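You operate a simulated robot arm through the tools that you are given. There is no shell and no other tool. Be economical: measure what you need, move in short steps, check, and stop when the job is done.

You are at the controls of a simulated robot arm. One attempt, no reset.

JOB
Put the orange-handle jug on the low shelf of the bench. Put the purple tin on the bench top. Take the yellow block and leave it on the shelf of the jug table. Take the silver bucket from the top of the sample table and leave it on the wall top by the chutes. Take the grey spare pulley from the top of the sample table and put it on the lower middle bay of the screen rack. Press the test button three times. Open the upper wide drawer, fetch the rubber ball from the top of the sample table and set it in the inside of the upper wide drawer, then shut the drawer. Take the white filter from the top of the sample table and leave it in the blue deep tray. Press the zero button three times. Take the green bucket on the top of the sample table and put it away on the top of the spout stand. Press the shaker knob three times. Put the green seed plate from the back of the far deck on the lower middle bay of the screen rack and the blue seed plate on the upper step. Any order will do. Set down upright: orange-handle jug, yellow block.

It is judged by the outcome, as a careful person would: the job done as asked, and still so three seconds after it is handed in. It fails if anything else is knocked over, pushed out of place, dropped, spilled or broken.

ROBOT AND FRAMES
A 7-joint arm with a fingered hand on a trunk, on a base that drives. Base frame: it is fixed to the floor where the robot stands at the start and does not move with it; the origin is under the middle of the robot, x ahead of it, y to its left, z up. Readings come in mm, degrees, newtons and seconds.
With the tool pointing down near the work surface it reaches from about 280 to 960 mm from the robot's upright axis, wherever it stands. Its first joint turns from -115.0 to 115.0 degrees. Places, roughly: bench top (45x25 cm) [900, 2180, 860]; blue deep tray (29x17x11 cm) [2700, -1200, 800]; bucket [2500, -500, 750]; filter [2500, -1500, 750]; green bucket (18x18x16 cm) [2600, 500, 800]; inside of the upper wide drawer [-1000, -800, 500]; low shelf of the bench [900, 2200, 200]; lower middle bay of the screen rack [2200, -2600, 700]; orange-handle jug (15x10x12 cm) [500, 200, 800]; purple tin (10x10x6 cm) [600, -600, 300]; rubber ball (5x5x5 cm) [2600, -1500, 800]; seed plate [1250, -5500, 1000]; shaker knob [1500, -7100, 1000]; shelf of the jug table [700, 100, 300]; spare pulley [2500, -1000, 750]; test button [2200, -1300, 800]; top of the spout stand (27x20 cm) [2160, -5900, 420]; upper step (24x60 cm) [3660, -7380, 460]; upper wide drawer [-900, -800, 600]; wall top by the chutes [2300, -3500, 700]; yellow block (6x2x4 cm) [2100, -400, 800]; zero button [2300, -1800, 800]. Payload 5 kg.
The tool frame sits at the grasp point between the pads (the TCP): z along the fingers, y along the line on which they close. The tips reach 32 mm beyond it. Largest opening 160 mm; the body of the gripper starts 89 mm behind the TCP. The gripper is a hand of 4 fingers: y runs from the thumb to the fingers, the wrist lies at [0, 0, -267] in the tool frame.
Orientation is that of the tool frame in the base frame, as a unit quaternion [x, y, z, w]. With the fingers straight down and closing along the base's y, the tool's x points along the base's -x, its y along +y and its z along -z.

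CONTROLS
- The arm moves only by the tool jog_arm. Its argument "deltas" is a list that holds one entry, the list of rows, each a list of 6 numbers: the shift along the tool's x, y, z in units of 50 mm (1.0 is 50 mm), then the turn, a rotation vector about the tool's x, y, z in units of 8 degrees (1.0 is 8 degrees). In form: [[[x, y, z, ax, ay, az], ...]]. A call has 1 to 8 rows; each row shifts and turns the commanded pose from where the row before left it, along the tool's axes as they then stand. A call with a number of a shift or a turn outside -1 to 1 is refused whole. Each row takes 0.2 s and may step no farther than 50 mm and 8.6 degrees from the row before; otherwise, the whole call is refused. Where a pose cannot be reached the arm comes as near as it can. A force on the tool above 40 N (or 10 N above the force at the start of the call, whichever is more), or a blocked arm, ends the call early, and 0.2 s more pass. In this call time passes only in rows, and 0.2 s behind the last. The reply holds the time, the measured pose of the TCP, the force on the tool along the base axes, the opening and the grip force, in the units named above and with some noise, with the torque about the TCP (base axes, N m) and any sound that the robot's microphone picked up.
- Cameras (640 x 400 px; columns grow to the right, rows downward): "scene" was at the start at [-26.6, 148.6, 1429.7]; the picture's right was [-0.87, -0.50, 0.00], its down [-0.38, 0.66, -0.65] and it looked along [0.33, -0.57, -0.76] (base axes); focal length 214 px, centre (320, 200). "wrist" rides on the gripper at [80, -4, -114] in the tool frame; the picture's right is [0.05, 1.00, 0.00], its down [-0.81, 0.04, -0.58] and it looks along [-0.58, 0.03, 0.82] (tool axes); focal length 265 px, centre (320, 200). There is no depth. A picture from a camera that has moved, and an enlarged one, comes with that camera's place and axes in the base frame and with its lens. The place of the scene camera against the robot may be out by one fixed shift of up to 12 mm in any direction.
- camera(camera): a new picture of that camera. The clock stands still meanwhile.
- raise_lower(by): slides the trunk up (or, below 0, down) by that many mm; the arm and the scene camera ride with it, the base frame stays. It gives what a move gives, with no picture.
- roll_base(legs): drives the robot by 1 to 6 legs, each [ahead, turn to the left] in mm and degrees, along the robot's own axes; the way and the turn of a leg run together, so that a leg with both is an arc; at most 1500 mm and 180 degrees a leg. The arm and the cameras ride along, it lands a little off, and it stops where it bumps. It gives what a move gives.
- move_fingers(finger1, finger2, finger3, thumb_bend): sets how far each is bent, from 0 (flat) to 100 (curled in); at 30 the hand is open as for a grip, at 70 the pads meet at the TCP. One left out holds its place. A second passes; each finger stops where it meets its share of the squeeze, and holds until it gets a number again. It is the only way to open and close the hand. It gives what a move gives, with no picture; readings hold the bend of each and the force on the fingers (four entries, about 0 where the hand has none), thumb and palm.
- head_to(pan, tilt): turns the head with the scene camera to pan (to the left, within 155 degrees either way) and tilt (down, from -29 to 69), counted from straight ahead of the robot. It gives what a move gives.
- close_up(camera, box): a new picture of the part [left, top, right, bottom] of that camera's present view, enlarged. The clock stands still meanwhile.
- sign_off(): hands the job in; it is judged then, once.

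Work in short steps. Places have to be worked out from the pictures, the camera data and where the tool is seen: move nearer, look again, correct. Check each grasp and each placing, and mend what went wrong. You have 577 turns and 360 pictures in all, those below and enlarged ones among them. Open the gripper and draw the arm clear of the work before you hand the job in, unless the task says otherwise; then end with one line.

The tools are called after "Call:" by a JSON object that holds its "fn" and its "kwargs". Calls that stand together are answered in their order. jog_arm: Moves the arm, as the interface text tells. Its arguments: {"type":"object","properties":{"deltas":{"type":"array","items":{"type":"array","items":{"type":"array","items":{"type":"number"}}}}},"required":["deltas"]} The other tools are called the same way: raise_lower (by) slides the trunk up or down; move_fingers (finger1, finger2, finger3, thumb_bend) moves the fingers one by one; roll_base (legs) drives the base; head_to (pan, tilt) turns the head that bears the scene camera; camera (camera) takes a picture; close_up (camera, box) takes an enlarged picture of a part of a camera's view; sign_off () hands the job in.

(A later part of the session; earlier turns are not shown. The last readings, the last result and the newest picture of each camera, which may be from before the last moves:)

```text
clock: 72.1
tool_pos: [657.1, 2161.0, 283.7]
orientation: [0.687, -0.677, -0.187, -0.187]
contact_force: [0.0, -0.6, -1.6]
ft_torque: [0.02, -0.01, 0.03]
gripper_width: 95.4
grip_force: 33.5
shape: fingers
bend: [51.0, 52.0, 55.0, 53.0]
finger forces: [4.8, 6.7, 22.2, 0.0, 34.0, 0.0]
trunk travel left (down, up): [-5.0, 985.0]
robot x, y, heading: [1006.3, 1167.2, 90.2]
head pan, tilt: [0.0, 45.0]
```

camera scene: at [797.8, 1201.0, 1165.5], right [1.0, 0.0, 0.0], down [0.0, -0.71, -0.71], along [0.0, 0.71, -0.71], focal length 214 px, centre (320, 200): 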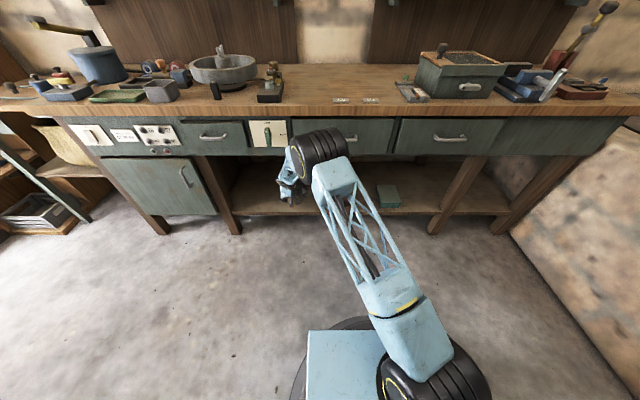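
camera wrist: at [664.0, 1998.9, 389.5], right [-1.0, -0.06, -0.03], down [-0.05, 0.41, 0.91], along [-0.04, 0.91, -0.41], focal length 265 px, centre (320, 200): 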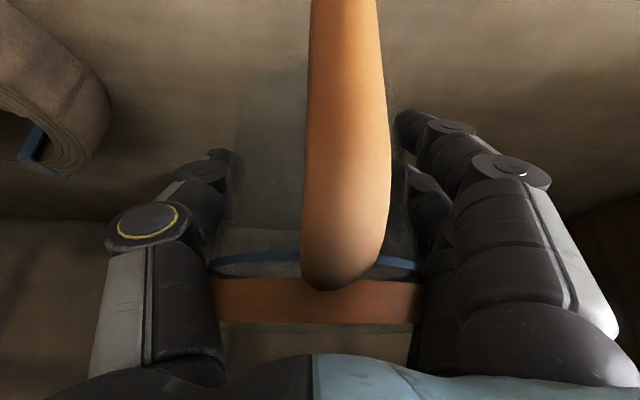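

Call:
{"fn": "jog_arm", "kwargs": {"deltas": [[[0.05, 0, 0.087, 0, 0, 0]]]}}

Call:
{"fn": "jog_arm", "kwargs": {"deltas": [[[0.04, 0, 0.07, 0, 0, 0]]]}}

Call:
{"fn": "jog_arm", "kwargs": {"deltas": [[[0.04, 0, 0.07, 0, 0, 0]]]}}

Call:
{"fn": "camera", "kwargs": {"camera": "wrist"}}

```text
clock: 72.5
tool_pos: [657.5, 2161.3, 278.6]
orientation: [0.688, -0.676, -0.187, -0.187]
contact_force: [0.7, -0.4, -1.2]
ft_torque: [-0.01, 0.02, -0.01]
gripper_width: 95.6
grip_force: 33.7
shape: fingers
bend: [51.0, 52.0, 55.0, 53.0]
finger forces: [4.7, 6.7, 22.2, 0.1, 34.0, 0.0]
trunk travel left (down, up): [-5.0, 985.0]
robot x, y, heading: [1004.9, 1162.3, 90.0]
head pan, tilt: [0.0, 45.0]
```

```text
clock: 72.9
tool_pos: [656.6, 2161.3, 275.1]
orientation: [0.688, -0.676, -0.187, -0.187]
contact_force: [0.3, -0.3, 0.7]
ft_torque: [0.08, 0.08, 0.0]
gripper_width: 95.6
grip_force: 33.9
shape: fingers
bend: [51.0, 52.0, 55.0, 53.0]
finger forces: [4.7, 6.9, 22.5, 0.0, 34.5, 0.0]
trunk travel left (down, up): [-5.0, 985.0]
robot x, y, heading: [1008.8, 1163.6, 90.1]
head pan, tilt: [0.0, 45.0]
```

```text
clock: 73.3
tool_pos: [656.8, 2161.6, 273.2]
orientation: [0.687, -0.676, -0.189, -0.188]
contact_force: [-0.4, -5.2, 13.8]
ft_torque: [0.31, 0.41, 0.14]
gripper_width: 95.4
grip_force: 36.6
shape: fingers
bend: [51.0, 52.0, 55.0, 53.0]
finger forces: [5.1, 7.5, 25.3, 0.0, 36.0, 0.0]
trunk travel left (down, up): [-5.0, 985.0]
robot x, y, heading: [1005.4, 1166.6, 89.9]
head pan, tilt: [0.0, 45.0]
```

```text
330 pictures are left
camera wrist: at [663.5, 2035.0, 331.0], right [-1.0, -0.06, -0.03], down [-0.05, 0.4, 0.91], along [-0.04, 0.91, -0.4], focal length 265 px, centre (320, 200)
```

wrist: 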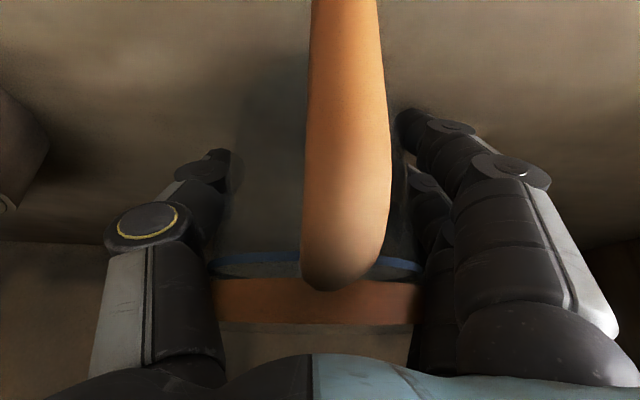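

Contact at TCP 274 (shelf ≈196). Open the fingers.

Call:
{"fn": "jog_arm", "kwargs": {"deltas": [[[-0.015, 0, -0.026, 0, 0, 0]]]}}

Call:
{"fn": "move_fingers", "kwargs": {"finger1": 40, "finger2": 40, "finger3": 40, "thumb_bend": 40}}

Call:
{"fn": "move_fingers", "kwargs": {"finger1": 33, "finger2": 33, "finger3": 33, "thumb_bend": 33}}

Call:
{"fn": "camera", "kwargs": {"camera": "wrist"}}

```text
clock: 73.7
tool_pos: [656.8, 2160.1, 274.1]
orientation: [0.687, -0.676, -0.189, -0.187]
contact_force: [-4.0, 2.0, 13.0]
ft_torque: [0.61, 0.61, 0.06]
gripper_width: 95.5
grip_force: 37.2
shape: fingers
bend: [51.0, 52.0, 55.0, 53.0]
finger forces: [4.8, 8.7, 26.2, 0.1, 34.0, 0.1]
trunk travel left (down, up): [-5.0, 985.0]
robot x, y, heading: [1005.4, 1167.3, 90.0]
head pan, tilt: [0.0, 45.0]
```

```text
clock: 74.7
tool_pos: [658.5, 2160.0, 272.6]
orientation: [0.688, -0.676, -0.186, -0.186]
contact_force: [0.3, -1.5, 1.5]
ft_torque: [0.07, 0.04, 0.04]
gripper_width: 131.2
grip_force: 2.1
shape: fingers
bend: [40.0, 40.0, 40.0, 40.0]
finger forces: [0.0, 0.0, 2.1, 0.1, 3.0, 0.1]
trunk travel left (down, up): [-5.0, 985.0]
robot x, y, heading: [1009.2, 1166.5, 89.8]
head pan, tilt: [0.0, 45.0]
```

```text
clock: 75.7
tool_pos: [658.4, 2160.7, 271.4]
orientation: [0.687, -0.676, -0.186, -0.188]
contact_force: [1.1, 0.0, -0.1]
ft_torque: [0.04, 0.04, 0.01]
gripper_width: 158.5
grip_force: 0.1
shape: fingers
bend: [33.0, 33.0, 33.0, 33.0]
finger forces: [0.0, 0.0, 0.0, 0.1, 0.6, 0.1]
trunk travel left (down, up): [-5.0, 985.0]
robot x, y, heading: [1006.4, 1168.2, 90.1]
head pan, tilt: [0.0, 45.0]
```

```text
329 pictures are left
camera wrist: at [664.5, 2034.0, 329.2], right [-1.0, -0.06, -0.03], down [-0.05, 0.41, 0.91], along [-0.04, 0.91, -0.41], focal length 265 px, centre (320, 200)
```

wrist: 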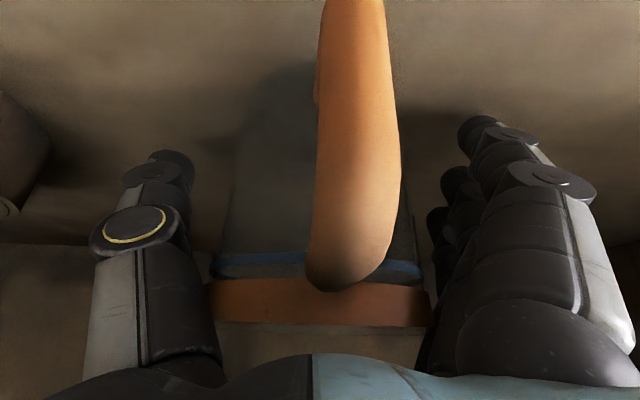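

Free. Withdraw along the tool axis, then check.

Call:
{"fn": "jog_arm", "kwargs": {"deltas": [[[0, 0, -0.5, 0, 0, 0], [0, 0, -0.6, 0, 0, 0], [0, 0, -0.8, 0, 0, 0], [0, 0, -0.8, 0, 0, 0], [0.4, 0, -0.8, 0, 0, 0], [0.8, 0, -0.5, 0, 0, 0]]]}}

Call:
{"fn": "camera", "kwargs": {"camera": "wrist"}}

```text
clock: 77.1
tool_pos: [658.6, 2009.0, 414.2]
orientation: [0.686, -0.678, -0.186, -0.187]
contact_force: [0.4, 0.2, -0.6]
ft_torque: [-0.01, 0.05, 0.03]
gripper_width: 158.6
grip_force: 0.0
shape: fingers
bend: [33.0, 33.0, 33.0, 33.0]
finger forces: [0.0, 0.0, 0.0, 0.1, 0.0, 0.0]
trunk travel left (down, up): [-5.0, 985.0]
robot x, y, heading: [1006.4, 1164.1, 89.8]
head pan, tilt: [0.0, 45.0]
```

```text
328 pictures are left
camera wrist: at [664.3, 1882.3, 472.3], right [-1.0, -0.06, -0.03], down [-0.05, 0.41, 0.91], along [-0.04, 0.91, -0.41], focal length 265 px, centre (320, 200)
```

wrist: 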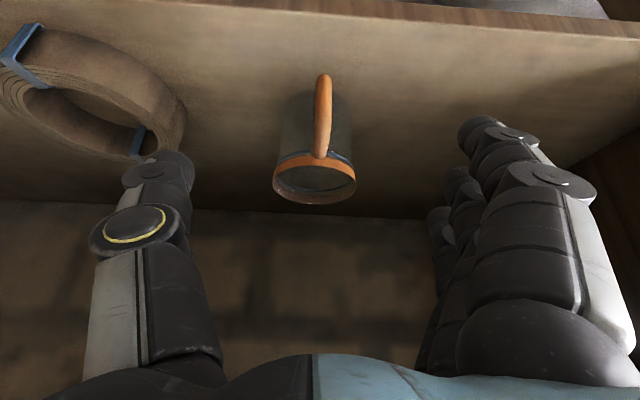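

Jug placed and upright. Retract the arm, raise the trunk, and drive towards the purple tin (≈(630,−617) on the lower shelf of the wood table).

Call:
{"fn": "jog_arm", "kwargs": {"deltas": [[[0.85, 0, -0.5, 0, 0, 0], [0.85, 0, -0.5, 0, 0, 0], [0.85, 0, -0.5, 0, 0, 0], [0.85, 0, -0.5, 0, 0, 0], [0.85, -0.1, -0.5, 0, 0, 0], [0.6, -0.2, -0.75, 0, 0, 0]]]}}

Call:
{"fn": "raise_lower", "kwargs": {"by": 350}}

Call:
{"fn": "roll_base", "kwargs": {"legs": [[0, 90], [1350, 0], [0, 90], [1500, 0], [285, 0], [0, 90]]}}

Call:
{"fn": "head_to", "kwargs": {"pan": -10, "tilt": 50}}

Call:
{"fn": "camera", "kwargs": {"camera": "scene"}}

```text
clock: 78.5
tool_pos: [676.9, 1715.4, 434.5]
orientation: [0.687, -0.677, -0.186, -0.187]
contact_force: [0.9, 0.1, -0.5]
ft_torque: [-0.01, 0.03, -0.05]
gripper_width: 158.6
grip_force: 0.0
shape: fingers
bend: [33.0, 33.0, 33.0, 33.0]
finger forces: [0.0, 0.0, 0.0, 0.0, 0.0, 0.0]
trunk travel left (down, up): [-5.0, 985.0]
robot x, y, heading: [1009.7, 1162.4, 90.1]
head pan, tilt: [0.0, 45.0]
```

```text
clock: 82.0
tool_pos: [677.1, 1714.3, 783.4]
orientation: [0.687, -0.676, -0.188, -0.187]
contact_force: [-0.4, -0.8, 0.1]
ft_torque: [-0.02, -0.04, 0.0]
gripper_width: 158.7
grip_force: 0.1
shape: fingers
bend: [33.0, 33.0, 33.0, 33.0]
finger forces: [0.0, 0.1, 0.0, 0.0, 0.0, 0.0]
trunk travel left (down, up): [-355.0, 635.0]
robot x, y, heading: [1008.4, 1165.4, 89.8]
head pan, tilt: [0.0, 45.0]
```

```text
clock: 109.0
tool_pos: [283.0, -274.7, 783.9]
orientation: [-0.001, 0.964, -0.002, 0.264]
contact_force: [0.1, 0.0, 0.1]
ft_torque: [-0.01, -0.02, -0.01]
gripper_width: 158.7
grip_force: 0.0
shape: fingers
bend: [33.0, 33.0, 33.0, 33.0]
finger forces: [0.1, 0.1, 0.0, 0.0, 0.1, 0.0]
trunk travel left (down, up): [-355.0, 635.0]
robot x, y, heading: [-273.4, -596.5, -0.9]
head pan, tilt: [0.0, 45.0]
```

```text
clock: 109.7
tool_pos: [282.3, -275.1, 784.2]
orientation: [0.0, 0.964, -0.002, 0.264]
contact_force: [0.2, 1.3, 0.2]
ft_torque: [-0.01, -0.02, 0.0]
gripper_width: 158.6
grip_force: 0.0
shape: fingers
bend: [33.0, 33.0, 33.0, 33.0]
finger forces: [0.0, 0.0, 0.0, 0.0, 0.0, 0.0]
trunk travel left (down, up): [-355.0, 635.0]
robot x, y, heading: [-267.7, -598.4, -1.0]
head pan, tilt: [-10.0, 50.0]
```

```text
327 pictures are left
camera scene: at [-255.9, -393.6, 1508.6], right [-0.19, -0.98, 0.0], down [-0.75, 0.14, -0.64], along [0.63, -0.12, -0.77], focal length 214 px, centre (320, 200)
```

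scene: 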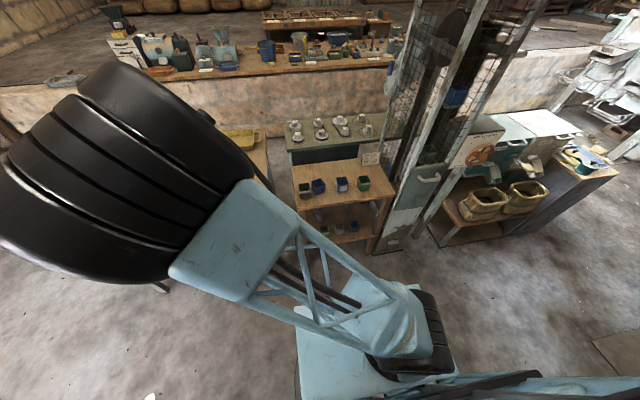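

Call:
{"fn": "close_up", "kwargs": {"camera": "scene", "box": [260, 140, 420, 260]}}

```text
3.33 times, centred on (340, 200) of scene
camera zoom: at [-255.9, -393.6, 1508.6], right [-0.19, -0.98, 0.0], down [-0.75, 0.14, -0.64], along [0.63, -0.12, -0.77], focal length 715 px, centre (253, 200)
```

zoom: 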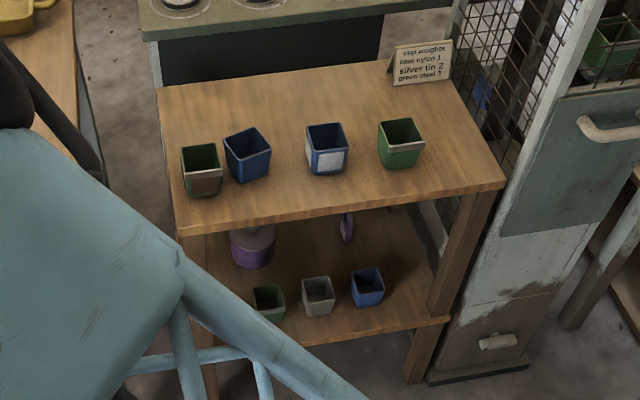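

The purple tin sits behind three cups on the lower shelf. Lower the trunk to see the shelf better, and move arm up out of the way.

Call:
{"fn": "jog_arm", "kwargs": {"deltas": [[[-0.5, 0.8, 0, 0, 0, 0], [-0.5, 0.8, 0, 0, 0, 0], [-0.5, 0.8, 0, 0, 0, 0], [-0.2, 0.8, 0, 0, 0, 0]]]}}

Call:
{"fn": "raise_lower", "kwargs": {"by": -340}}

Call:
{"fn": "head_to", "kwargs": {"pan": -15, "tilt": 40}}

Call:
{"fn": "close_up", "kwargs": {"camera": "scene", "box": [220, 100, 420, 225]}}

```text
clock: 110.7
tool_pos: [352.8, -113.9, 825.8]
orientation: [0.0, 0.965, -0.003, 0.264]
contact_force: [-0.5, 0.0, -0.4]
ft_torque: [-0.02, 0.02, 0.02]
gripper_width: 158.8
grip_force: 0.1
shape: fingers
bend: [33.0, 33.0, 33.0, 33.0]
finger forces: [0.0, 0.0, 0.0, 0.1, 0.0, 0.0]
trunk travel left (down, up): [-355.0, 635.0]
robot x, y, heading: [-270.3, -595.1, -0.9]
head pan, tilt: [-10.0, 50.0]
```

```text
clock: 111.4
tool_pos: [355.6, -112.5, 809.1]
orientation: [-0.001, 0.963, 0.004, 0.269]
contact_force: [0.4, 1.5, 12.8]
ft_torque: [-0.42, -0.11, -0.31]
gripper_width: 162.8
grip_force: 6.6
shape: fingers
bend: [33.0, 32.0, 33.0, 32.0]
finger forces: [0.0, 4.1, 0.0, 0.0, 8.5, 0.1]
trunk travel left (down, up): [-330.0, 660.0]
robot x, y, heading: [-269.4, -599.1, -0.6]
head pan, tilt: [-10.0, 50.0]
stopped: the force on the tool passed its limit at 56 N (the readings are from after the stop); the commanded pose is now the measured one
```

```text
clock: 112.1
tool_pos: [355.1, -111.0, 809.2]
orientation: [0.0, 0.963, 0.002, 0.268]
contact_force: [2.6, 3.3, 21.4]
ft_torque: [-0.59, -0.3, -0.26]
gripper_width: 162.7
grip_force: 10.9
shape: fingers
bend: [33.0, 32.0, 33.0, 32.0]
finger forces: [0.0, 7.6, 0.0, 0.0, 14.0, 0.1]
trunk travel left (down, up): [-330.0, 660.0]
robot x, y, heading: [-271.7, -596.2, -0.8]
head pan, tilt: [-15.0, 40.0]
```

```text
3.20 times, centred on (320, 162) of scene
camera zoom: at [-250.8, -403.1, 1498.2], right [-0.27, -0.96, 0.0], down [-0.62, 0.18, -0.77], along [0.74, -0.21, -0.64], focal length 686 px, centre (320, 320)
```

zoom: 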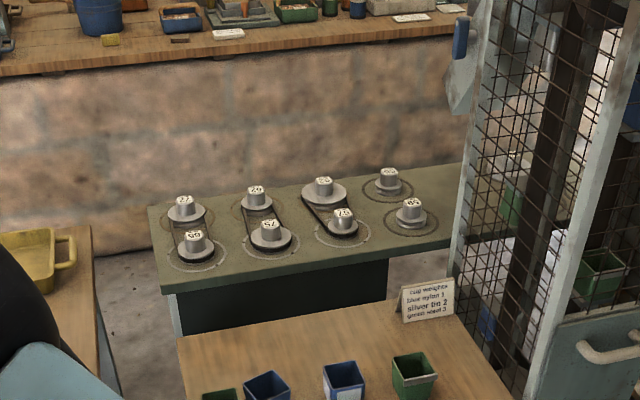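

Fingers touched the jug table edge; raise immediately and move the hand away from the table.

Call:
{"fn": "raise_lower", "kwargs": {"by": 60}}

Call:
{"fn": "jog_arm", "kwargs": {"deltas": [[[0.4, -0.8, 0, 0, 0, 0], [0.5, -0.8, 0, 0, 0, 0], [0.5, -0.8, 0, 0, 0, 0], [0.4, -0.4, 0, 0, 0, 0]]]}}

Call:
{"fn": "camera", "kwargs": {"camera": "scene"}}

```text
clock: 113.1
tool_pos: [355.8, -111.1, 867.8]
orientation: [-0.002, 0.963, 0.002, 0.268]
contact_force: [-0.5, 0.4, -0.7]
ft_torque: [0.0, -0.01, -0.01]
gripper_width: 159.6
grip_force: 0.2
shape: fingers
bend: [33.0, 33.0, 33.0, 33.0]
finger forces: [0.0, 0.0, 0.1, 0.0, 0.1, 0.0]
trunk travel left (down, up): [-390.0, 600.0]
robot x, y, heading: [-261.7, -598.1, -0.7]
head pan, tilt: [-15.0, 40.0]
```

```text
clock: 114.1
tool_pos: [279.9, -251.2, 822.3]
orientation: [-0.002, 0.963, 0.003, 0.268]
contact_force: [-0.2, -0.6, -0.9]
ft_torque: [0.03, -0.04, -0.01]
gripper_width: 159.2
grip_force: 0.1
shape: fingers
bend: [33.0, 33.0, 33.0, 33.0]
finger forces: [0.0, 0.1, 0.0, 0.0, 0.0, 0.1]
trunk travel left (down, up): [-390.0, 600.0]
robot x, y, heading: [-273.3, -594.7, -0.8]
head pan, tilt: [-15.0, 40.0]
```

```text
324 pictures are left
camera scene: at [-249.7, -402.4, 1558.1], right [-0.27, -0.96, 0.0], down [-0.62, 0.18, -0.77], along [0.74, -0.21, -0.64], focal length 214 px, centre (320, 200)
```

scene: 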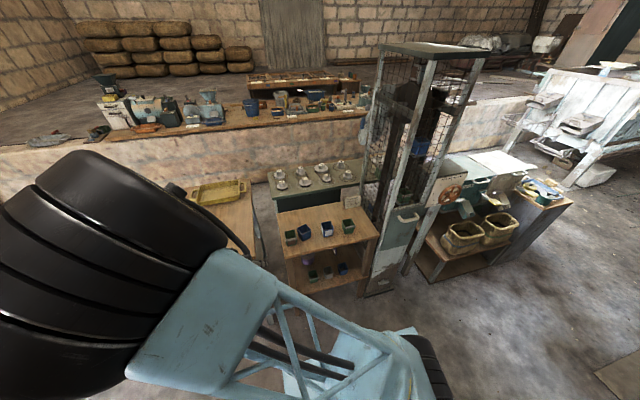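

Call:
{"fn": "raise_lower", "kwargs": {"by": -380}}

Call:
{"fn": "camera", "kwargs": {"camera": "scene"}}

Call:
{"fn": "camera", "kwargs": {"camera": "wrist"}}

```text
clock: 117.8
tool_pos: [279.9, -250.4, 442.8]
orientation: [-0.002, 0.963, 0.002, 0.269]
contact_force: [0.0, -0.5, 0.7]
ft_torque: [0.0, 0.0, -0.01]
gripper_width: 159.3
grip_force: 0.0
shape: fingers
bend: [33.0, 33.0, 33.0, 33.0]
finger forces: [0.0, 0.0, 0.0, 0.1, 0.0, 0.1]
trunk travel left (down, up): [-10.0, 980.0]
robot x, y, heading: [-272.3, -594.3, -1.0]
head pan, tilt: [-15.0, 40.0]
```

```text
323 pictures are left
camera scene: at [-249.8, -402.5, 1178.0], right [-0.27, -0.96, 0.0], down [-0.62, 0.18, -0.77], along [0.74, -0.21, -0.64], focal length 214 px, centre (320, 200)
```

scene: 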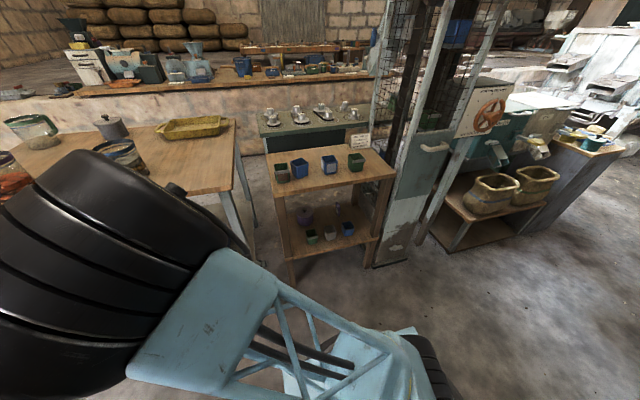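

```text
322 pictures are left
camera wrist: at [153.1, -255.0, 499.3], right [-0.05, 1.0, -0.02], down [0.4, 0.04, 0.92], along [0.92, 0.03, -0.4], focal length 265 px, centre (320, 200)
```

wrist: 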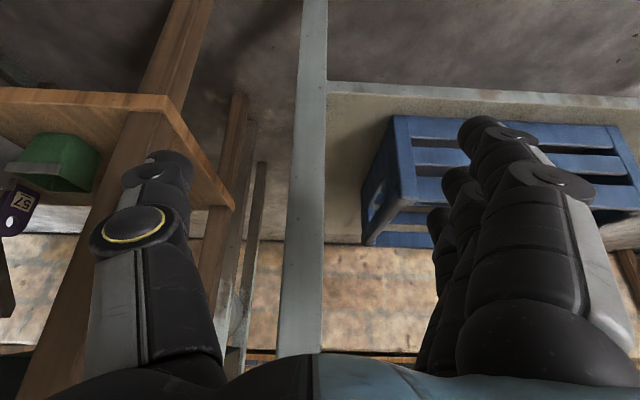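

Shift the hand right in front of the wood table shelf to look in.

Call:
{"fn": "jog_arm", "kwargs": {"deltas": [[[0.3, -0.9, 0, 0, 0, 0], [0.3, -0.9, 0, 0, 0, 0], [0, -1, 0, 0, 0, 0], [0, -1, 0, 0, 0, 0], [0, -1, 0, 0, 0, 0], [0, -1, 0, 0, 0, 0], [0, -0.6, 0, 0, 0, 0]]]}}

Call:
{"fn": "camera", "kwargs": {"camera": "wrist"}}

```text
clock: 119.4
tool_pos: [285.7, -564.8, 423.7]
orientation: [-0.001, 0.964, 0.001, 0.266]
contact_force: [-1.0, -0.1, -0.5]
ft_torque: [-0.01, 0.0, 0.0]
gripper_width: 159.2
grip_force: 0.0
shape: fingers
bend: [33.0, 33.0, 33.0, 33.0]
finger forces: [0.0, 0.0, 0.1, 0.0, 0.0, 0.0]
out of reach, approached as far as the arm can: row 5, 6, 7
trunk travel left (down, up): [-10.0, 980.0]
robot x, y, heading: [-268.5, -596.1, -1.1]
head pan, tilt: [-15.0, 40.0]
```

```text
321 pictures are left
camera wrist: at [158.9, -567.9, 481.3], right [-0.05, 1.0, -0.02], down [0.4, 0.04, 0.91], along [0.91, 0.04, -0.4], focal length 265 px, centre (320, 200)
```

wrist: 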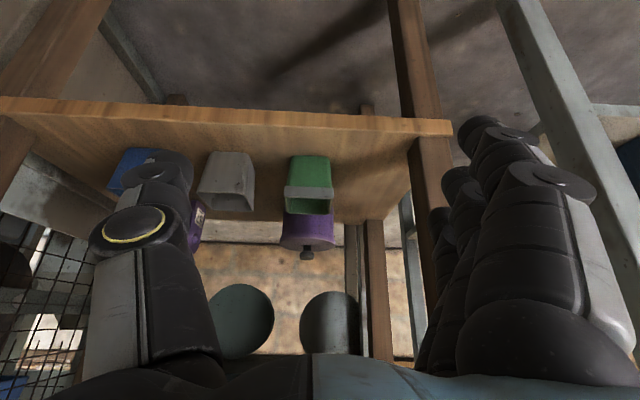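

Take a second view 100 mm higher for depth.

Call:
{"fn": "raise_lower", "kwargs": {"by": 100}}

Call:
{"fn": "camera", "kwargs": {"camera": "wrist"}}

```text
clock: 120.7
tool_pos: [286.6, -564.3, 523.8]
orientation: [-0.002, 0.964, 0.002, 0.266]
contact_force: [0.6, 0.1, 0.5]
ft_torque: [0.01, -0.01, 0.0]
gripper_width: 159.2
grip_force: 0.0
shape: fingers
bend: [33.0, 33.0, 33.0, 33.0]
finger forces: [0.1, 0.0, 0.0, 0.0, 0.1, 0.0]
trunk travel left (down, up): [-110.0, 880.0]
robot x, y, heading: [-268.8, -597.6, -1.1]
head pan, tilt: [-15.0, 40.0]
```

```text
320 pictures are left
camera wrist: at [159.2, -567.8, 581.3], right [-0.05, 1.0, -0.02], down [0.4, 0.04, 0.91], along [0.91, 0.03, -0.4], focal length 265 px, centre (320, 200)
```

wrist: 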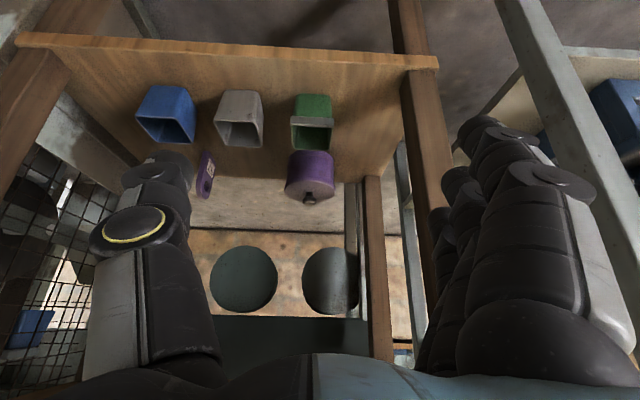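

Tin's knob ≈ (595,−573,387); shelf front ≈ x 441, z≈245. Check the table top height from higher up.

Call:
{"fn": "raise_lower", "kwargs": {"by": 300}}

Call:
{"fn": "camera", "kwargs": {"camera": "wrist"}}

Call:
{"fn": "raise_lower", "kwargs": {"by": 120}}

Call:
{"fn": "camera", "kwargs": {"camera": "wrist"}}

```text
clock: 123.7
tool_pos: [286.8, -562.7, 824.1]
orientation: [-0.002, 0.964, 0.003, 0.267]
contact_force: [0.3, 0.7, -0.2]
ft_torque: [0.02, 0.05, 0.01]
gripper_width: 159.2
grip_force: 0.2
shape: fingers
bend: [33.0, 33.0, 33.0, 33.0]
finger forces: [0.0, 0.1, 0.1, 0.0, 0.0, 0.0]
trunk travel left (down, up): [-410.0, 580.0]
robot x, y, heading: [-268.8, -596.9, -0.8]
head pan, tilt: [-15.0, 40.0]
```

```text
319 pictures are left
camera wrist: at [159.2, -567.7, 881.3], right [-0.05, 1.0, -0.02], down [0.4, 0.04, 0.91], along [0.91, 0.03, -0.4], focal length 265 px, centre (320, 200)
```

wrist: 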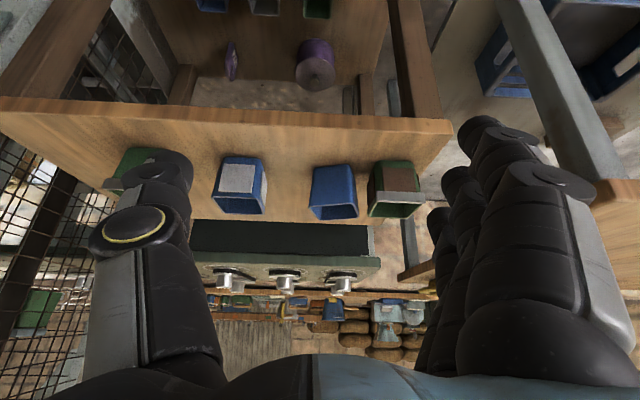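

```text
clock: 125.2
tool_pos: [286.7, -564.1, 944.7]
orientation: [-0.002, 0.964, 0.003, 0.266]
contact_force: [0.1, 0.3, -1.2]
ft_torque: [0.0, 0.03, 0.01]
gripper_width: 159.4
grip_force: 0.0
shape: fingers
bend: [33.0, 33.0, 33.0, 33.0]
finger forces: [0.1, 0.0, 0.0, 0.1, 0.1, 0.0]
trunk travel left (down, up): [-530.0, 460.0]
robot x, y, heading: [-269.5, -599.3, -0.8]
head pan, tilt: [-15.0, 40.0]
```

```text
318 pictures are left
camera wrist: at [159.2, -567.7, 1001.2], right [-0.05, 1.0, -0.02], down [0.4, 0.04, 0.91], along [0.91, 0.03, -0.4], focal length 265 px, centre (320, 200)
```

wrist: 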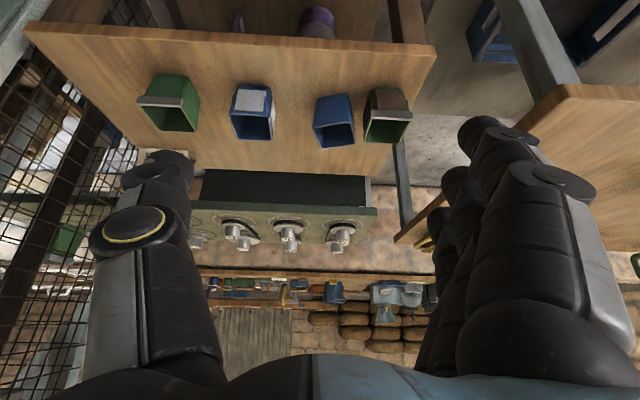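

Table top ≈ z 693, shelf ≈ 290, front x≈393; tin at ≈(600,−573), cup in front of it. I'll come in at 45° pitch over the cup. Lower and pitch.

Call:
{"fn": "raise_lower", "kwargs": {"by": -440}}

Call:
{"fn": "jog_arm", "kwargs": {"deltas": [[[-0.3, 0, 0.1, 0, -0.7, 0], [-0.3, 0, 0.1, 0, -0.7, 0], [-0.3, 0, 0.1, 0, -0.5, 0], [-0.5, -0.1, 0.3, 0, 0, 0]]]}}

Call:
{"fn": "camera", "kwargs": {"camera": "wrist"}}

```text
refused: -440 is not a number from -400 to 400
```

```text
clock: 126.2
tool_pos: [369.1, -568.5, 968.8]
orientation: [-0.001, 0.92, 0.002, 0.391]
contact_force: [0.2, -0.9, 0.1]
ft_torque: [-0.03, 0.0, 0.01]
gripper_width: 159.0
grip_force: 0.1
shape: fingers
bend: [33.0, 33.0, 33.0, 33.0]
finger forces: [0.0, 0.0, 0.0, 0.0, 0.1, 0.0]
out of reach, approached as far as the arm can: row 1, 2
trunk travel left (down, up): [-530.0, 460.0]
robot x, y, heading: [-272.7, -597.2, -0.9]
head pan, tilt: [-15.0, 40.0]
```

```text
317 pictures are left
camera wrist: at [232.0, -572.4, 990.5], right [-0.04, 1.0, -0.03], down [0.15, 0.04, 0.99], along [0.99, 0.03, -0.15], focal length 265 px, centre (320, 200)
```

wrist: 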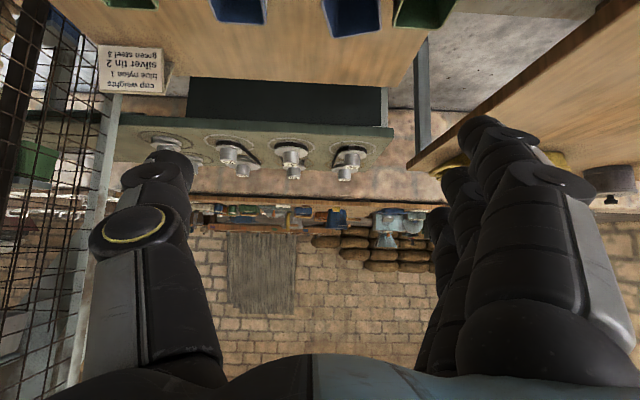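

Back off 70 mm, lower, and look again.

Call:
{"fn": "jog_arm", "kwargs": {"deltas": [[[0.48, 0, -0.5, 0, 0, 0], [0.48, 0, -0.5, 0, 0, 0]]]}}

Call:
{"fn": "raise_lower", "kwargs": {"by": -400}}

Call:
{"fn": "raise_lower", "kwargs": {"by": -80}}

Call:
{"fn": "camera", "kwargs": {"camera": "wrist"}}

```text
clock: 126.8
tool_pos: [339.7, -565.4, 970.2]
orientation: [-0.002, 0.92, 0.002, 0.391]
contact_force: [-0.2, -0.7, -0.1]
ft_torque: [-0.01, 0.0, 0.0]
gripper_width: 159.2
grip_force: 0.0
shape: fingers
bend: [33.0, 33.0, 33.0, 33.0]
finger forces: [0.0, 0.0, 0.1, 0.0, 0.0, 0.1]
out of reach, approached as far as the arm can: row 1, 2
trunk travel left (down, up): [-530.0, 460.0]
robot x, y, heading: [-272.3, -595.9, -0.7]
head pan, tilt: [-15.0, 40.0]
```

```text
clock: 129.3
tool_pos: [339.1, -570.1, 693.1]
orientation: [0.003, 0.92, 0.001, 0.392]
contact_force: [-14.1, -1.9, 10.2]
ft_torque: [0.95, -0.49, 1.25]
gripper_width: 159.0
grip_force: 7.5
shape: fingers
bend: [33.0, 33.0, 28.0, 33.0]
finger forces: [0.0, 0.0, 15.3, 0.0, 0.0, 0.0]
trunk travel left (down, up): [-253.0, 737.0]
robot x, y, heading: [-266.6, -594.9, -0.8]
head pan, tilt: [-15.0, 40.0]
stopped: the force on the tool passed its limit at 50 N (the readings are from after the stop); the commanded pose is now the measured one
```

```text
clock: 129.7
tool_pos: [338.8, -571.8, 691.0]
orientation: [0.006, 0.918, 0.002, 0.396]
contact_force: [-12.2, -1.4, 15.1]
ft_torque: [1.51, -0.68, 1.16]
gripper_width: 158.8
grip_force: 8.7
shape: fingers
bend: [33.0, 33.0, 27.0, 33.0]
finger forces: [0.1, 0.1, 17.2, 0.0, 0.1, 0.0]
trunk travel left (down, up): [-249.0, 741.0]
robot x, y, heading: [-271.1, -595.6, -1.1]
head pan, tilt: [-15.0, 40.0]
stopped: the force on the tool passed its limit at 50 N (the readings are from after the stop); the commanded pose is now the measured one
```

```text
316 pictures are left
camera wrist: at [202.3, -573.6, 711.4], right [-0.03, 1.0, -0.03], down [0.14, 0.03, 0.99], along [0.99, 0.02, -0.14], focal length 265 px, centre (320, 200)
```

wrist: 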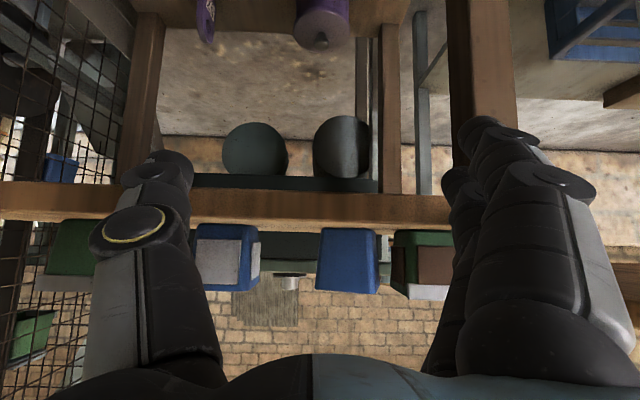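

A finger touched the table-top edge. Raise, back the base 150 mm before lowering.

Call:
{"fn": "raise_lower", "kwargs": {"by": 40}}

Call:
{"fn": "camera", "kwargs": {"camera": "wrist"}}

```text
clock: 130.5
tool_pos: [339.8, -571.6, 730.1]
orientation: [0.006, 0.919, 0.001, 0.394]
contact_force: [0.4, 0.5, -0.1]
ft_torque: [-0.01, 0.01, -0.02]
gripper_width: 159.3
grip_force: 0.0
shape: fingers
bend: [33.0, 33.0, 33.0, 33.0]
finger forces: [0.0, 0.1, 0.1, 0.0, 0.0, 0.0]
trunk travel left (down, up): [-289.0, 701.0]
robot x, y, heading: [-271.5, -590.4, -0.9]
head pan, tilt: [-15.0, 40.0]
```

```text
315 pictures are left
camera wrist: at [203.1, -573.2, 751.2], right [-0.03, 1.0, -0.03], down [0.14, 0.03, 0.99], along [0.99, 0.02, -0.15], focal length 265 px, centre (320, 200)
```

wrist: 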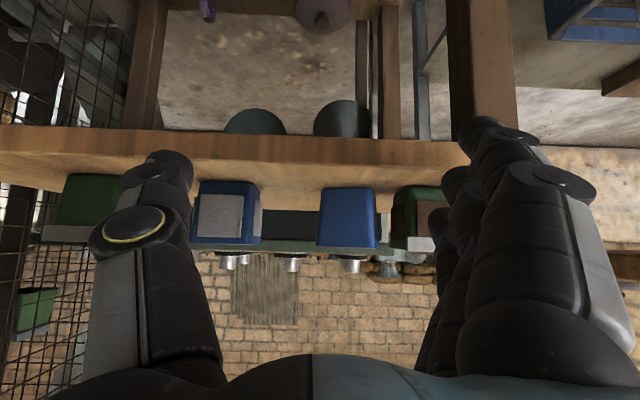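

Call:
{"fn": "roll_base", "kwargs": {"legs": [[-120, 0]]}}

Call:
{"fn": "raise_lower", "kwargs": {"by": -280}}

Call:
{"fn": "camera", "kwargs": {"camera": "wrist"}}

```text
clock: 131.7
tool_pos: [219.7, -567.6, 730.2]
orientation: [0.004, 0.919, 0.003, 0.394]
contact_force: [0.8, 0.9, 0.1]
ft_torque: [0.01, 0.04, -0.02]
gripper_width: 159.5
grip_force: 0.1
shape: fingers
bend: [33.0, 33.0, 33.0, 33.0]
finger forces: [0.0, 0.0, 0.1, 0.1, 0.0, 0.1]
trunk travel left (down, up): [-289.0, 701.0]
robot x, y, heading: [-392.6, -594.7, -0.6]
head pan, tilt: [-15.0, 40.0]
```

```text
clock: 134.6
tool_pos: [219.4, -568.8, 451.2]
orientation: [0.004, 0.919, 0.002, 0.394]
contact_force: [-0.1, 0.3, 0.3]
ft_torque: [-0.02, -0.03, 0.0]
gripper_width: 159.2
grip_force: 0.0
shape: fingers
bend: [33.0, 33.0, 33.0, 33.0]
finger forces: [0.0, 0.0, 0.0, 0.0, 0.0, 0.0]
trunk travel left (down, up): [-9.0, 981.0]
robot x, y, heading: [-390.3, -594.4, -1.0]
head pan, tilt: [-15.0, 40.0]
```

```text
314 pictures are left
camera wrist: at [81.6, -570.3, 471.3], right [-0.03, 1.0, -0.03], down [0.14, 0.03, 0.99], along [0.99, 0.02, -0.15], focal length 265 px, centre (320, 200)
```

wrist: 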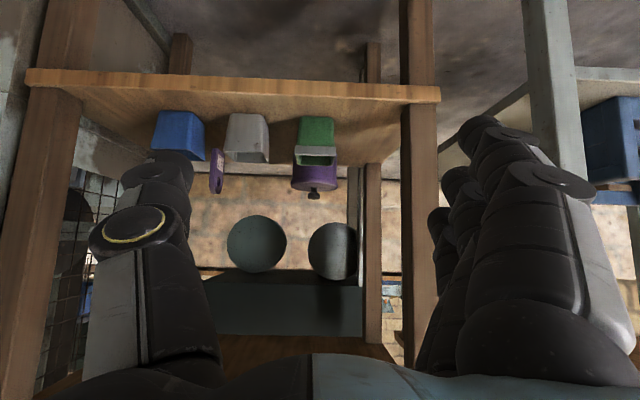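

Lid top ≈ z 364, cup rim ≈ 353. Move in to a pre-grasp point (495, −573, 445) over the cup.

Call:
{"fn": "jog_arm", "kwargs": {"deltas": [[[-0.69, 0, 0.72, 0, 0, 0], [-0.69, 0, 0.72, 0, 0, 0], [-0.69, 0, 0.72, 0, 0, 0], [-0.69, 0, 0.72, 0, 0, 0]]]}}

Call:
{"fn": "camera", "kwargs": {"camera": "wrist"}}

Call:
{"fn": "camera", "kwargs": {"camera": "scene"}}

```text
clock: 135.6
tool_pos: [425.5, -569.0, 450.5]
orientation: [0.004, 0.919, 0.002, 0.394]
contact_force: [0.3, 0.0, 0.3]
ft_torque: [-0.03, 0.04, -0.01]
gripper_width: 159.3
grip_force: 0.1
shape: fingers
bend: [33.0, 33.0, 33.0, 33.0]
finger forces: [0.0, 0.1, 0.0, 0.1, 0.1, 0.1]
trunk travel left (down, up): [-9.0, 981.0]
robot x, y, heading: [-393.4, -590.7, -1.0]
head pan, tilt: [-15.0, 40.0]
```

```text
313 pictures are left
camera wrist: at [287.7, -571.2, 471.4], right [-0.03, 1.0, -0.03], down [0.14, 0.03, 0.99], along [0.99, 0.02, -0.14], focal length 265 px, centre (320, 200)
```

wrist: 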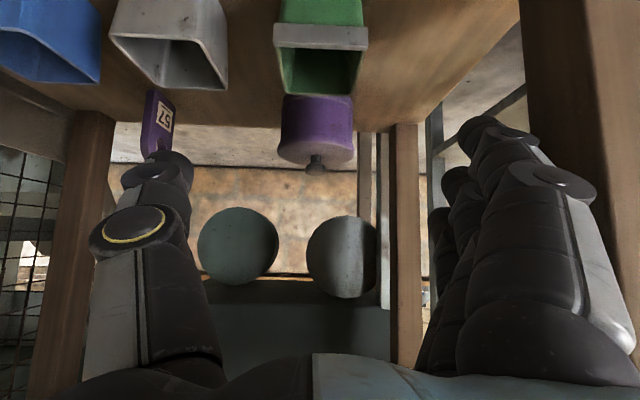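

```text
312 pictures are left
camera scene: at [-372.2, -400.6, 1176.6], right [-0.27, -0.96, 0.0], down [-0.62, 0.17, -0.77], along [0.74, -0.21, -0.64], focal length 214 px, centre (320, 200)
```

scene: 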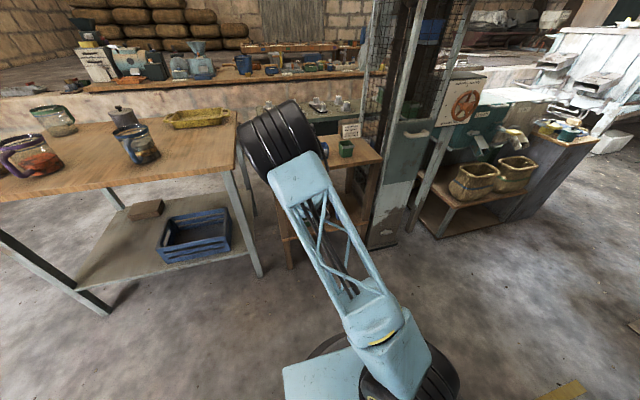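

Tin at ≈(605,−568). Forward 65 mm, then diagonal in part way.

Call:
{"fn": "jog_arm", "kwargs": {"deltas": [[[-0.69, 0, 0.72, 0, 0, 0], [-0.15, 0, 0.5, 0, 0, 0], [0, 0, 0.8, 0, 0, 0]]]}}

Call:
{"fn": "camera", "kwargs": {"camera": "wrist"}}

```text
clock: 136.4
tool_pos: [521.0, -570.6, 412.3]
orientation: [0.005, 0.919, 0.002, 0.394]
contact_force: [-0.8, 0.5, 1.4]
ft_torque: [0.04, 0.08, 0.0]
gripper_width: 159.2
grip_force: 0.1
shape: fingers
bend: [33.0, 33.0, 33.0, 33.0]
finger forces: [0.0, 0.0, 0.0, 0.1, 0.0, 0.0]
trunk travel left (down, up): [-9.0, 981.0]
robot x, y, heading: [-391.6, -592.0, -1.2]
head pan, tilt: [-15.0, 40.0]
```

```text
311 pictures are left
camera wrist: at [384.3, -572.8, 433.3], right [-0.03, 1.0, -0.03], down [0.14, 0.03, 0.99], along [0.99, 0.02, -0.14], focal length 265 px, centre (320, 200)
```

wrist: 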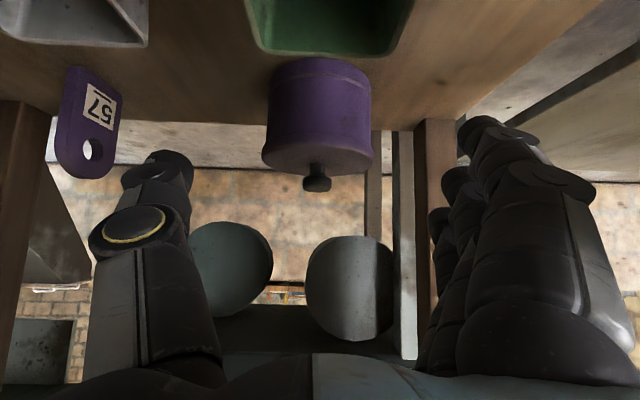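

Whole tin visible, centre ≈(612,−571). Advance to TCP (608,−571,352).

Call:
{"fn": "jog_arm", "kwargs": {"deltas": [[[-0.11, 0, 0.7, 0, 0, 0], [-0.11, 0, 0.7, 0, 0, 0], [-0.11, 0, 0.68, 0, 0, 0]]]}}

Call:
{"fn": "camera", "kwargs": {"camera": "wrist"}}

```text
clock: 137.2
tool_pos: [606.6, -569.9, 354.6]
orientation: [0.005, 0.919, 0.002, 0.394]
contact_force: [1.0, 0.0, 0.6]
ft_torque: [-0.01, 0.04, 0.02]
gripper_width: 159.4
grip_force: 0.0
shape: fingers
bend: [33.0, 33.0, 33.0, 33.0]
finger forces: [0.0, 0.0, 0.0, 0.0, 0.1, 0.0]
trunk travel left (down, up): [-9.0, 981.0]
robot x, y, heading: [-392.4, -596.5, -1.0]
head pan, tilt: [-15.0, 40.0]
```

```text
310 pictures are left
camera wrist: at [469.0, -573.1, 375.9], right [-0.03, 1.0, -0.03], down [0.14, 0.03, 0.99], along [0.99, 0.02, -0.14], focal length 265 px, centre (320, 200)
```

wrist: 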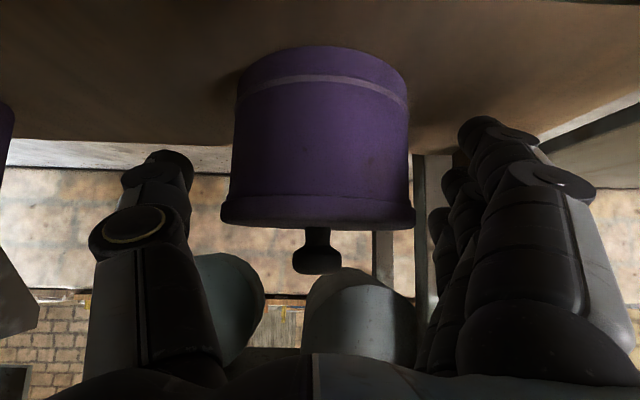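

Good alignment. Close on the tin.

Call:
{"fn": "move_fingers", "kwargs": {"finger1": 48, "finger2": 48, "finger3": 48, "thumb_bend": 48}}

Call:
{"fn": "move_fingers", "kwargs": {"finger1": 58, "finger2": 58, "finger3": 58, "thumb_bend": 58}}

Call:
{"fn": "camera", "kwargs": {"camera": "wrist"}}

```text
clock: 138.2
tool_pos: [606.3, -570.9, 355.9]
orientation: [0.003, 0.919, 0.003, 0.394]
contact_force: [-0.2, 0.1, -0.3]
ft_torque: [0.01, -0.03, -0.01]
gripper_width: 102.2
grip_force: 0.8
shape: fingers
bend: [47.0, 48.0, 48.0, 48.0]
finger forces: [1.0, 0.0, 0.0, 0.0, 1.2, 0.1]
trunk travel left (down, up): [-9.0, 981.0]
robot x, y, heading: [-391.8, -594.5, -0.8]
head pan, tilt: [-15.0, 40.0]
```

```text
clock: 139.2
tool_pos: [605.9, -571.2, 354.5]
orientation: [0.005, 0.919, 0.002, 0.393]
contact_force: [0.3, 0.1, 1.2]
ft_torque: [0.06, 0.0, -0.01]
gripper_width: 96.1
grip_force: 18.0
shape: fingers
bend: [48.0, 52.0, 55.0, 54.0]
finger forces: [8.6, 7.5, 2.5, 0.0, 17.9, 0.0]
trunk travel left (down, up): [-9.0, 981.0]
robot x, y, heading: [-394.9, -598.6, -0.8]
head pan, tilt: [-15.0, 40.0]
heard: snap
```

```text
309 pictures are left
camera wrist: at [468.9, -573.1, 375.7], right [-0.03, 1.0, -0.03], down [0.14, 0.03, 0.99], along [0.99, 0.02, -0.15], focal length 265 px, centre (320, 200)
```

wrist: 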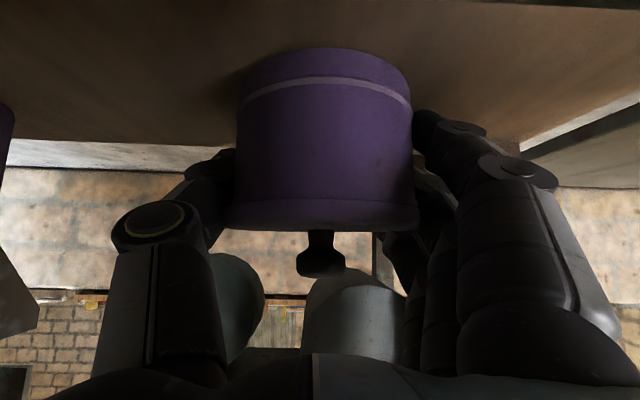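

A "snap" was heard but nothing looks broken; grip is 18 N. Lift a little and check.

Call:
{"fn": "raise_lower", "kwargs": {"by": 15}}

Call:
{"fn": "camera", "kwargs": {"camera": "wrist"}}

```text
clock: 139.8
tool_pos: [607.0, -570.0, 369.8]
orientation: [0.004, 0.919, 0.002, 0.395]
contact_force: [-0.8, -0.8, -1.4]
ft_torque: [0.01, 0.03, 0.01]
gripper_width: 96.0
grip_force: 19.0
shape: fingers
bend: [48.0, 52.0, 55.0, 54.0]
finger forces: [8.6, 7.6, 2.5, 0.0, 17.9, 0.0]
trunk travel left (down, up): [-24.0, 966.0]
robot x, y, heading: [-389.6, -596.5, -0.9]
head pan, tilt: [-15.0, 40.0]
```

```text
308 pictures are left
camera wrist: at [468.8, -573.1, 390.4], right [-0.03, 1.0, -0.03], down [0.14, 0.03, 0.99], along [0.99, 0.02, -0.15], focal length 265 px, centre (320, 200)
```

wrist: 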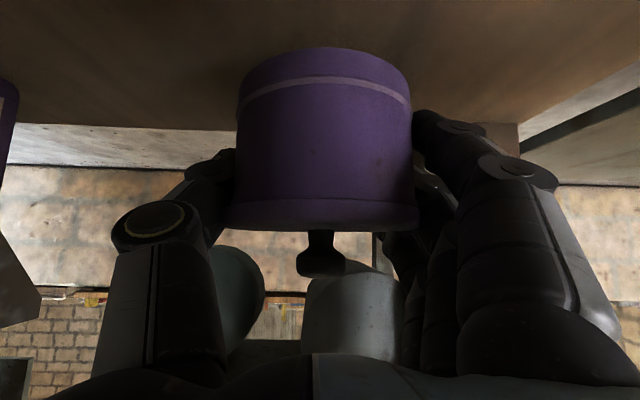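

Lifted. Retreat along the tool axis to clear the cup, then check before pulling straight back.

Call:
{"fn": "jog_arm", "kwargs": {"deltas": [[[-0.1, 0, -0.4, 0, 0, 0], [-0.1, 0, -0.55, 0, 0, 0], [-0.06, 0, -0.55, 0, 0, 0]]]}}

Call:
{"fn": "camera", "kwargs": {"camera": "wrist"}}

```text
clock: 140.6
tool_pos: [561.3, -572.7, 430.2]
orientation: [0.005, 0.919, 0.001, 0.393]
contact_force: [-0.1, 0.2, -1.9]
ft_torque: [-0.02, -0.03, 0.01]
gripper_width: 95.9
grip_force: 18.1
shape: fingers
bend: [48.0, 52.0, 55.0, 54.0]
finger forces: [8.7, 7.6, 2.4, 0.0, 17.9, 0.0]
trunk travel left (down, up): [-24.0, 966.0]
robot x, y, heading: [-389.5, -596.0, -0.9]
head pan, tilt: [-15.0, 40.0]
```

```text
307 pictures are left
camera wrist: at [424.2, -574.9, 451.0], right [-0.03, 1.0, -0.03], down [0.15, 0.03, 0.99], along [0.99, 0.02, -0.15], focal length 265 px, centre (320, 200)
```

wrist: 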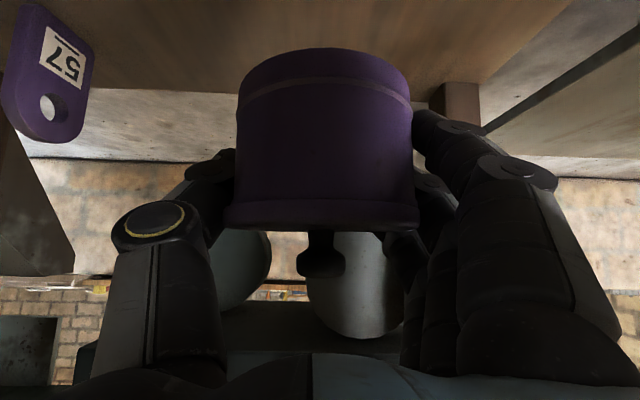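

Clear; pull straight back 250 mm.

Call:
{"fn": "jog_arm", "kwargs": {"deltas": [[[0.66, 0, -0.74, 0, 0, 0], [0.67, 0, -0.73, 0, 0, 0], [0.69, 0, -0.72, 0, 0, 0], [0.69, 0, -0.72, 0, 0, 0], [0.69, 0, -0.72, 0, 0, 0]]]}}

Call:
{"fn": "camera", "kwargs": {"camera": "wrist"}}

```text
clock: 141.8
tool_pos: [310.3, -566.8, 432.3]
orientation: [0.006, 0.919, 0.0, 0.394]
contact_force: [0.0, -0.8, -0.1]
ft_torque: [0.01, -0.02, -0.04]
gripper_width: 96.2
grip_force: 18.7
shape: fingers
bend: [48.0, 52.0, 55.0, 54.0]
finger forces: [8.7, 7.3, 2.5, 0.2, 17.7, 0.0]
trunk travel left (down, up): [-24.0, 966.0]
robot x, y, heading: [-390.1, -596.1, -0.8]
head pan, tilt: [-15.0, 40.0]
```

```text
306 pictures are left
camera wrist: at [172.3, -569.4, 453.8], right [-0.03, 1.0, -0.03], down [0.14, 0.03, 0.99], along [0.99, 0.02, -0.15], focal length 265 px, centre (320, 200)
```

wrist: 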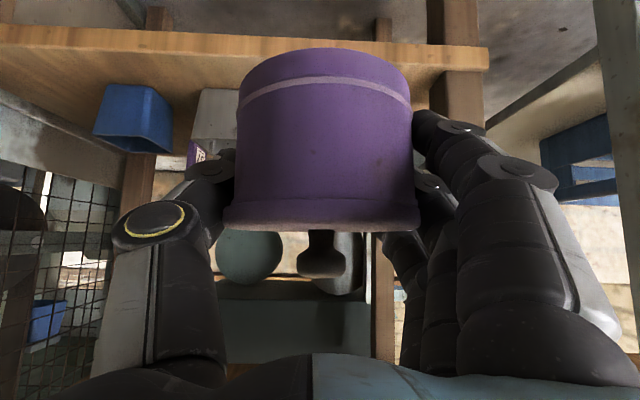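

Tin out. Raise and drive to the bench.

Call:
{"fn": "raise_lower", "kwargs": {"by": 400}}

Call:
{"fn": "raise_lower", "kwargs": {"by": 240}}

Call:
{"fn": "roll_base", "kwargs": {"legs": [[0, 91], [1300, 0], [450, 0], [0, -90], [1300, 0], [0, 90]]}}

Call:
{"fn": "head_to", "kwargs": {"pan": 0, "tilt": 40}}

Call:
{"fn": "camera", "kwargs": {"camera": "scene"}}

Call:
{"fn": "camera", "kwargs": {"camera": "wrist"}}

```text
clock: 145.6
tool_pos: [309.3, -566.7, 833.4]
orientation: [0.005, 0.919, 0.002, 0.394]
contact_force: [0.1, -1.0, -1.1]
ft_torque: [0.0, 0.0, 0.0]
gripper_width: 96.3
grip_force: 17.8
shape: fingers
bend: [48.0, 52.0, 55.0, 54.0]
finger forces: [8.6, 7.5, 2.5, 0.1, 17.6, 0.0]
trunk travel left (down, up): [-424.0, 566.0]
robot x, y, heading: [-391.4, -592.7, -0.9]
head pan, tilt: [-15.0, 40.0]
```

```text
clock: 148.1
tool_pos: [309.7, -567.1, 1072.2]
orientation: [0.004, 0.919, 0.002, 0.394]
contact_force: [0.4, 0.1, -0.9]
ft_torque: [0.0, 0.0, 0.04]
gripper_width: 95.9
grip_force: 18.3
shape: fingers
bend: [48.0, 52.0, 55.0, 54.0]
finger forces: [8.6, 7.4, 2.5, 0.1, 17.6, 0.0]
trunk travel left (down, up): [-664.0, 326.0]
robot x, y, heading: [-388.0, -594.3, -0.8]
head pan, tilt: [-15.0, 40.0]
```

```text
clock: 156.6
tool_pos: [-486.0, 836.1, 1101.2]
orientation: [0.655, -0.628, -0.309, -0.285]
contact_force: [2.0, -3.2, -7.2]
ft_torque: [0.45, 0.08, 0.12]
gripper_width: 95.7
grip_force: 17.7
shape: fingers
bend: [48.0, 52.0, 56.0, 54.0]
finger forces: [9.1, 7.4, 1.6, 0.0, 17.3, 0.0]
trunk travel left (down, up): [-664.0, 326.0]
robot x, y, heading: [-426.1, 201.5, 99.3]
head pan, tilt: [-15.0, 40.0]
stopped in leg 2: the robot was blocked; the commanded pose is now the measured one
```

```text
clock: 157.3
tool_pos: [-493.2, 859.9, 1095.3]
orientation: [0.66, -0.629, -0.302, -0.279]
contact_force: [-0.3, -1.3, 0.6]
ft_torque: [0.02, -0.02, -0.02]
gripper_width: 96.0
grip_force: 17.5
shape: fingers
bend: [48.0, 52.0, 56.0, 54.0]
finger forces: [9.1, 7.4, 1.7, 0.1, 17.2, 0.0]
trunk travel left (down, up): [-664.0, 326.0]
robot x, y, heading: [-426.4, 197.6, 99.5]
head pan, tilt: [0.0, 40.0]
```

```text
305 pictures are left
camera scene: at [-634.5, 195.7, 1832.4], right [0.99, 0.16, 0.0], down [0.1, -0.63, -0.77], along [-0.13, 0.76, -0.63], focal length 214 px, centre (320, 200)
```

scene: 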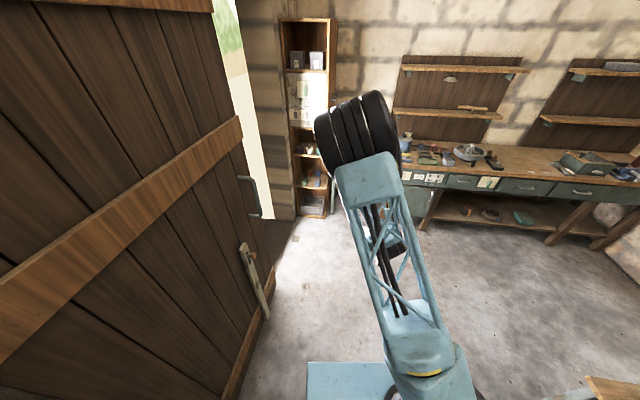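

```text
304 pictures are left
camera wrist: at [-481.3, 722.1, 1110.1], right [-1.0, -0.09, -0.03], down [-0.04, 0.1, 0.99], along [-0.08, 0.99, -0.11], focal length 265 px, centre (320, 200)
```

wrist: 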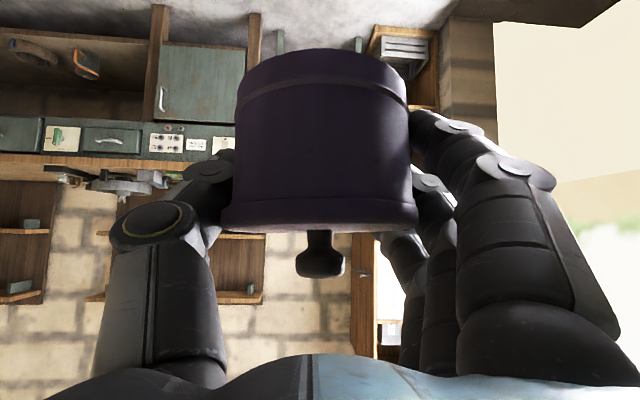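

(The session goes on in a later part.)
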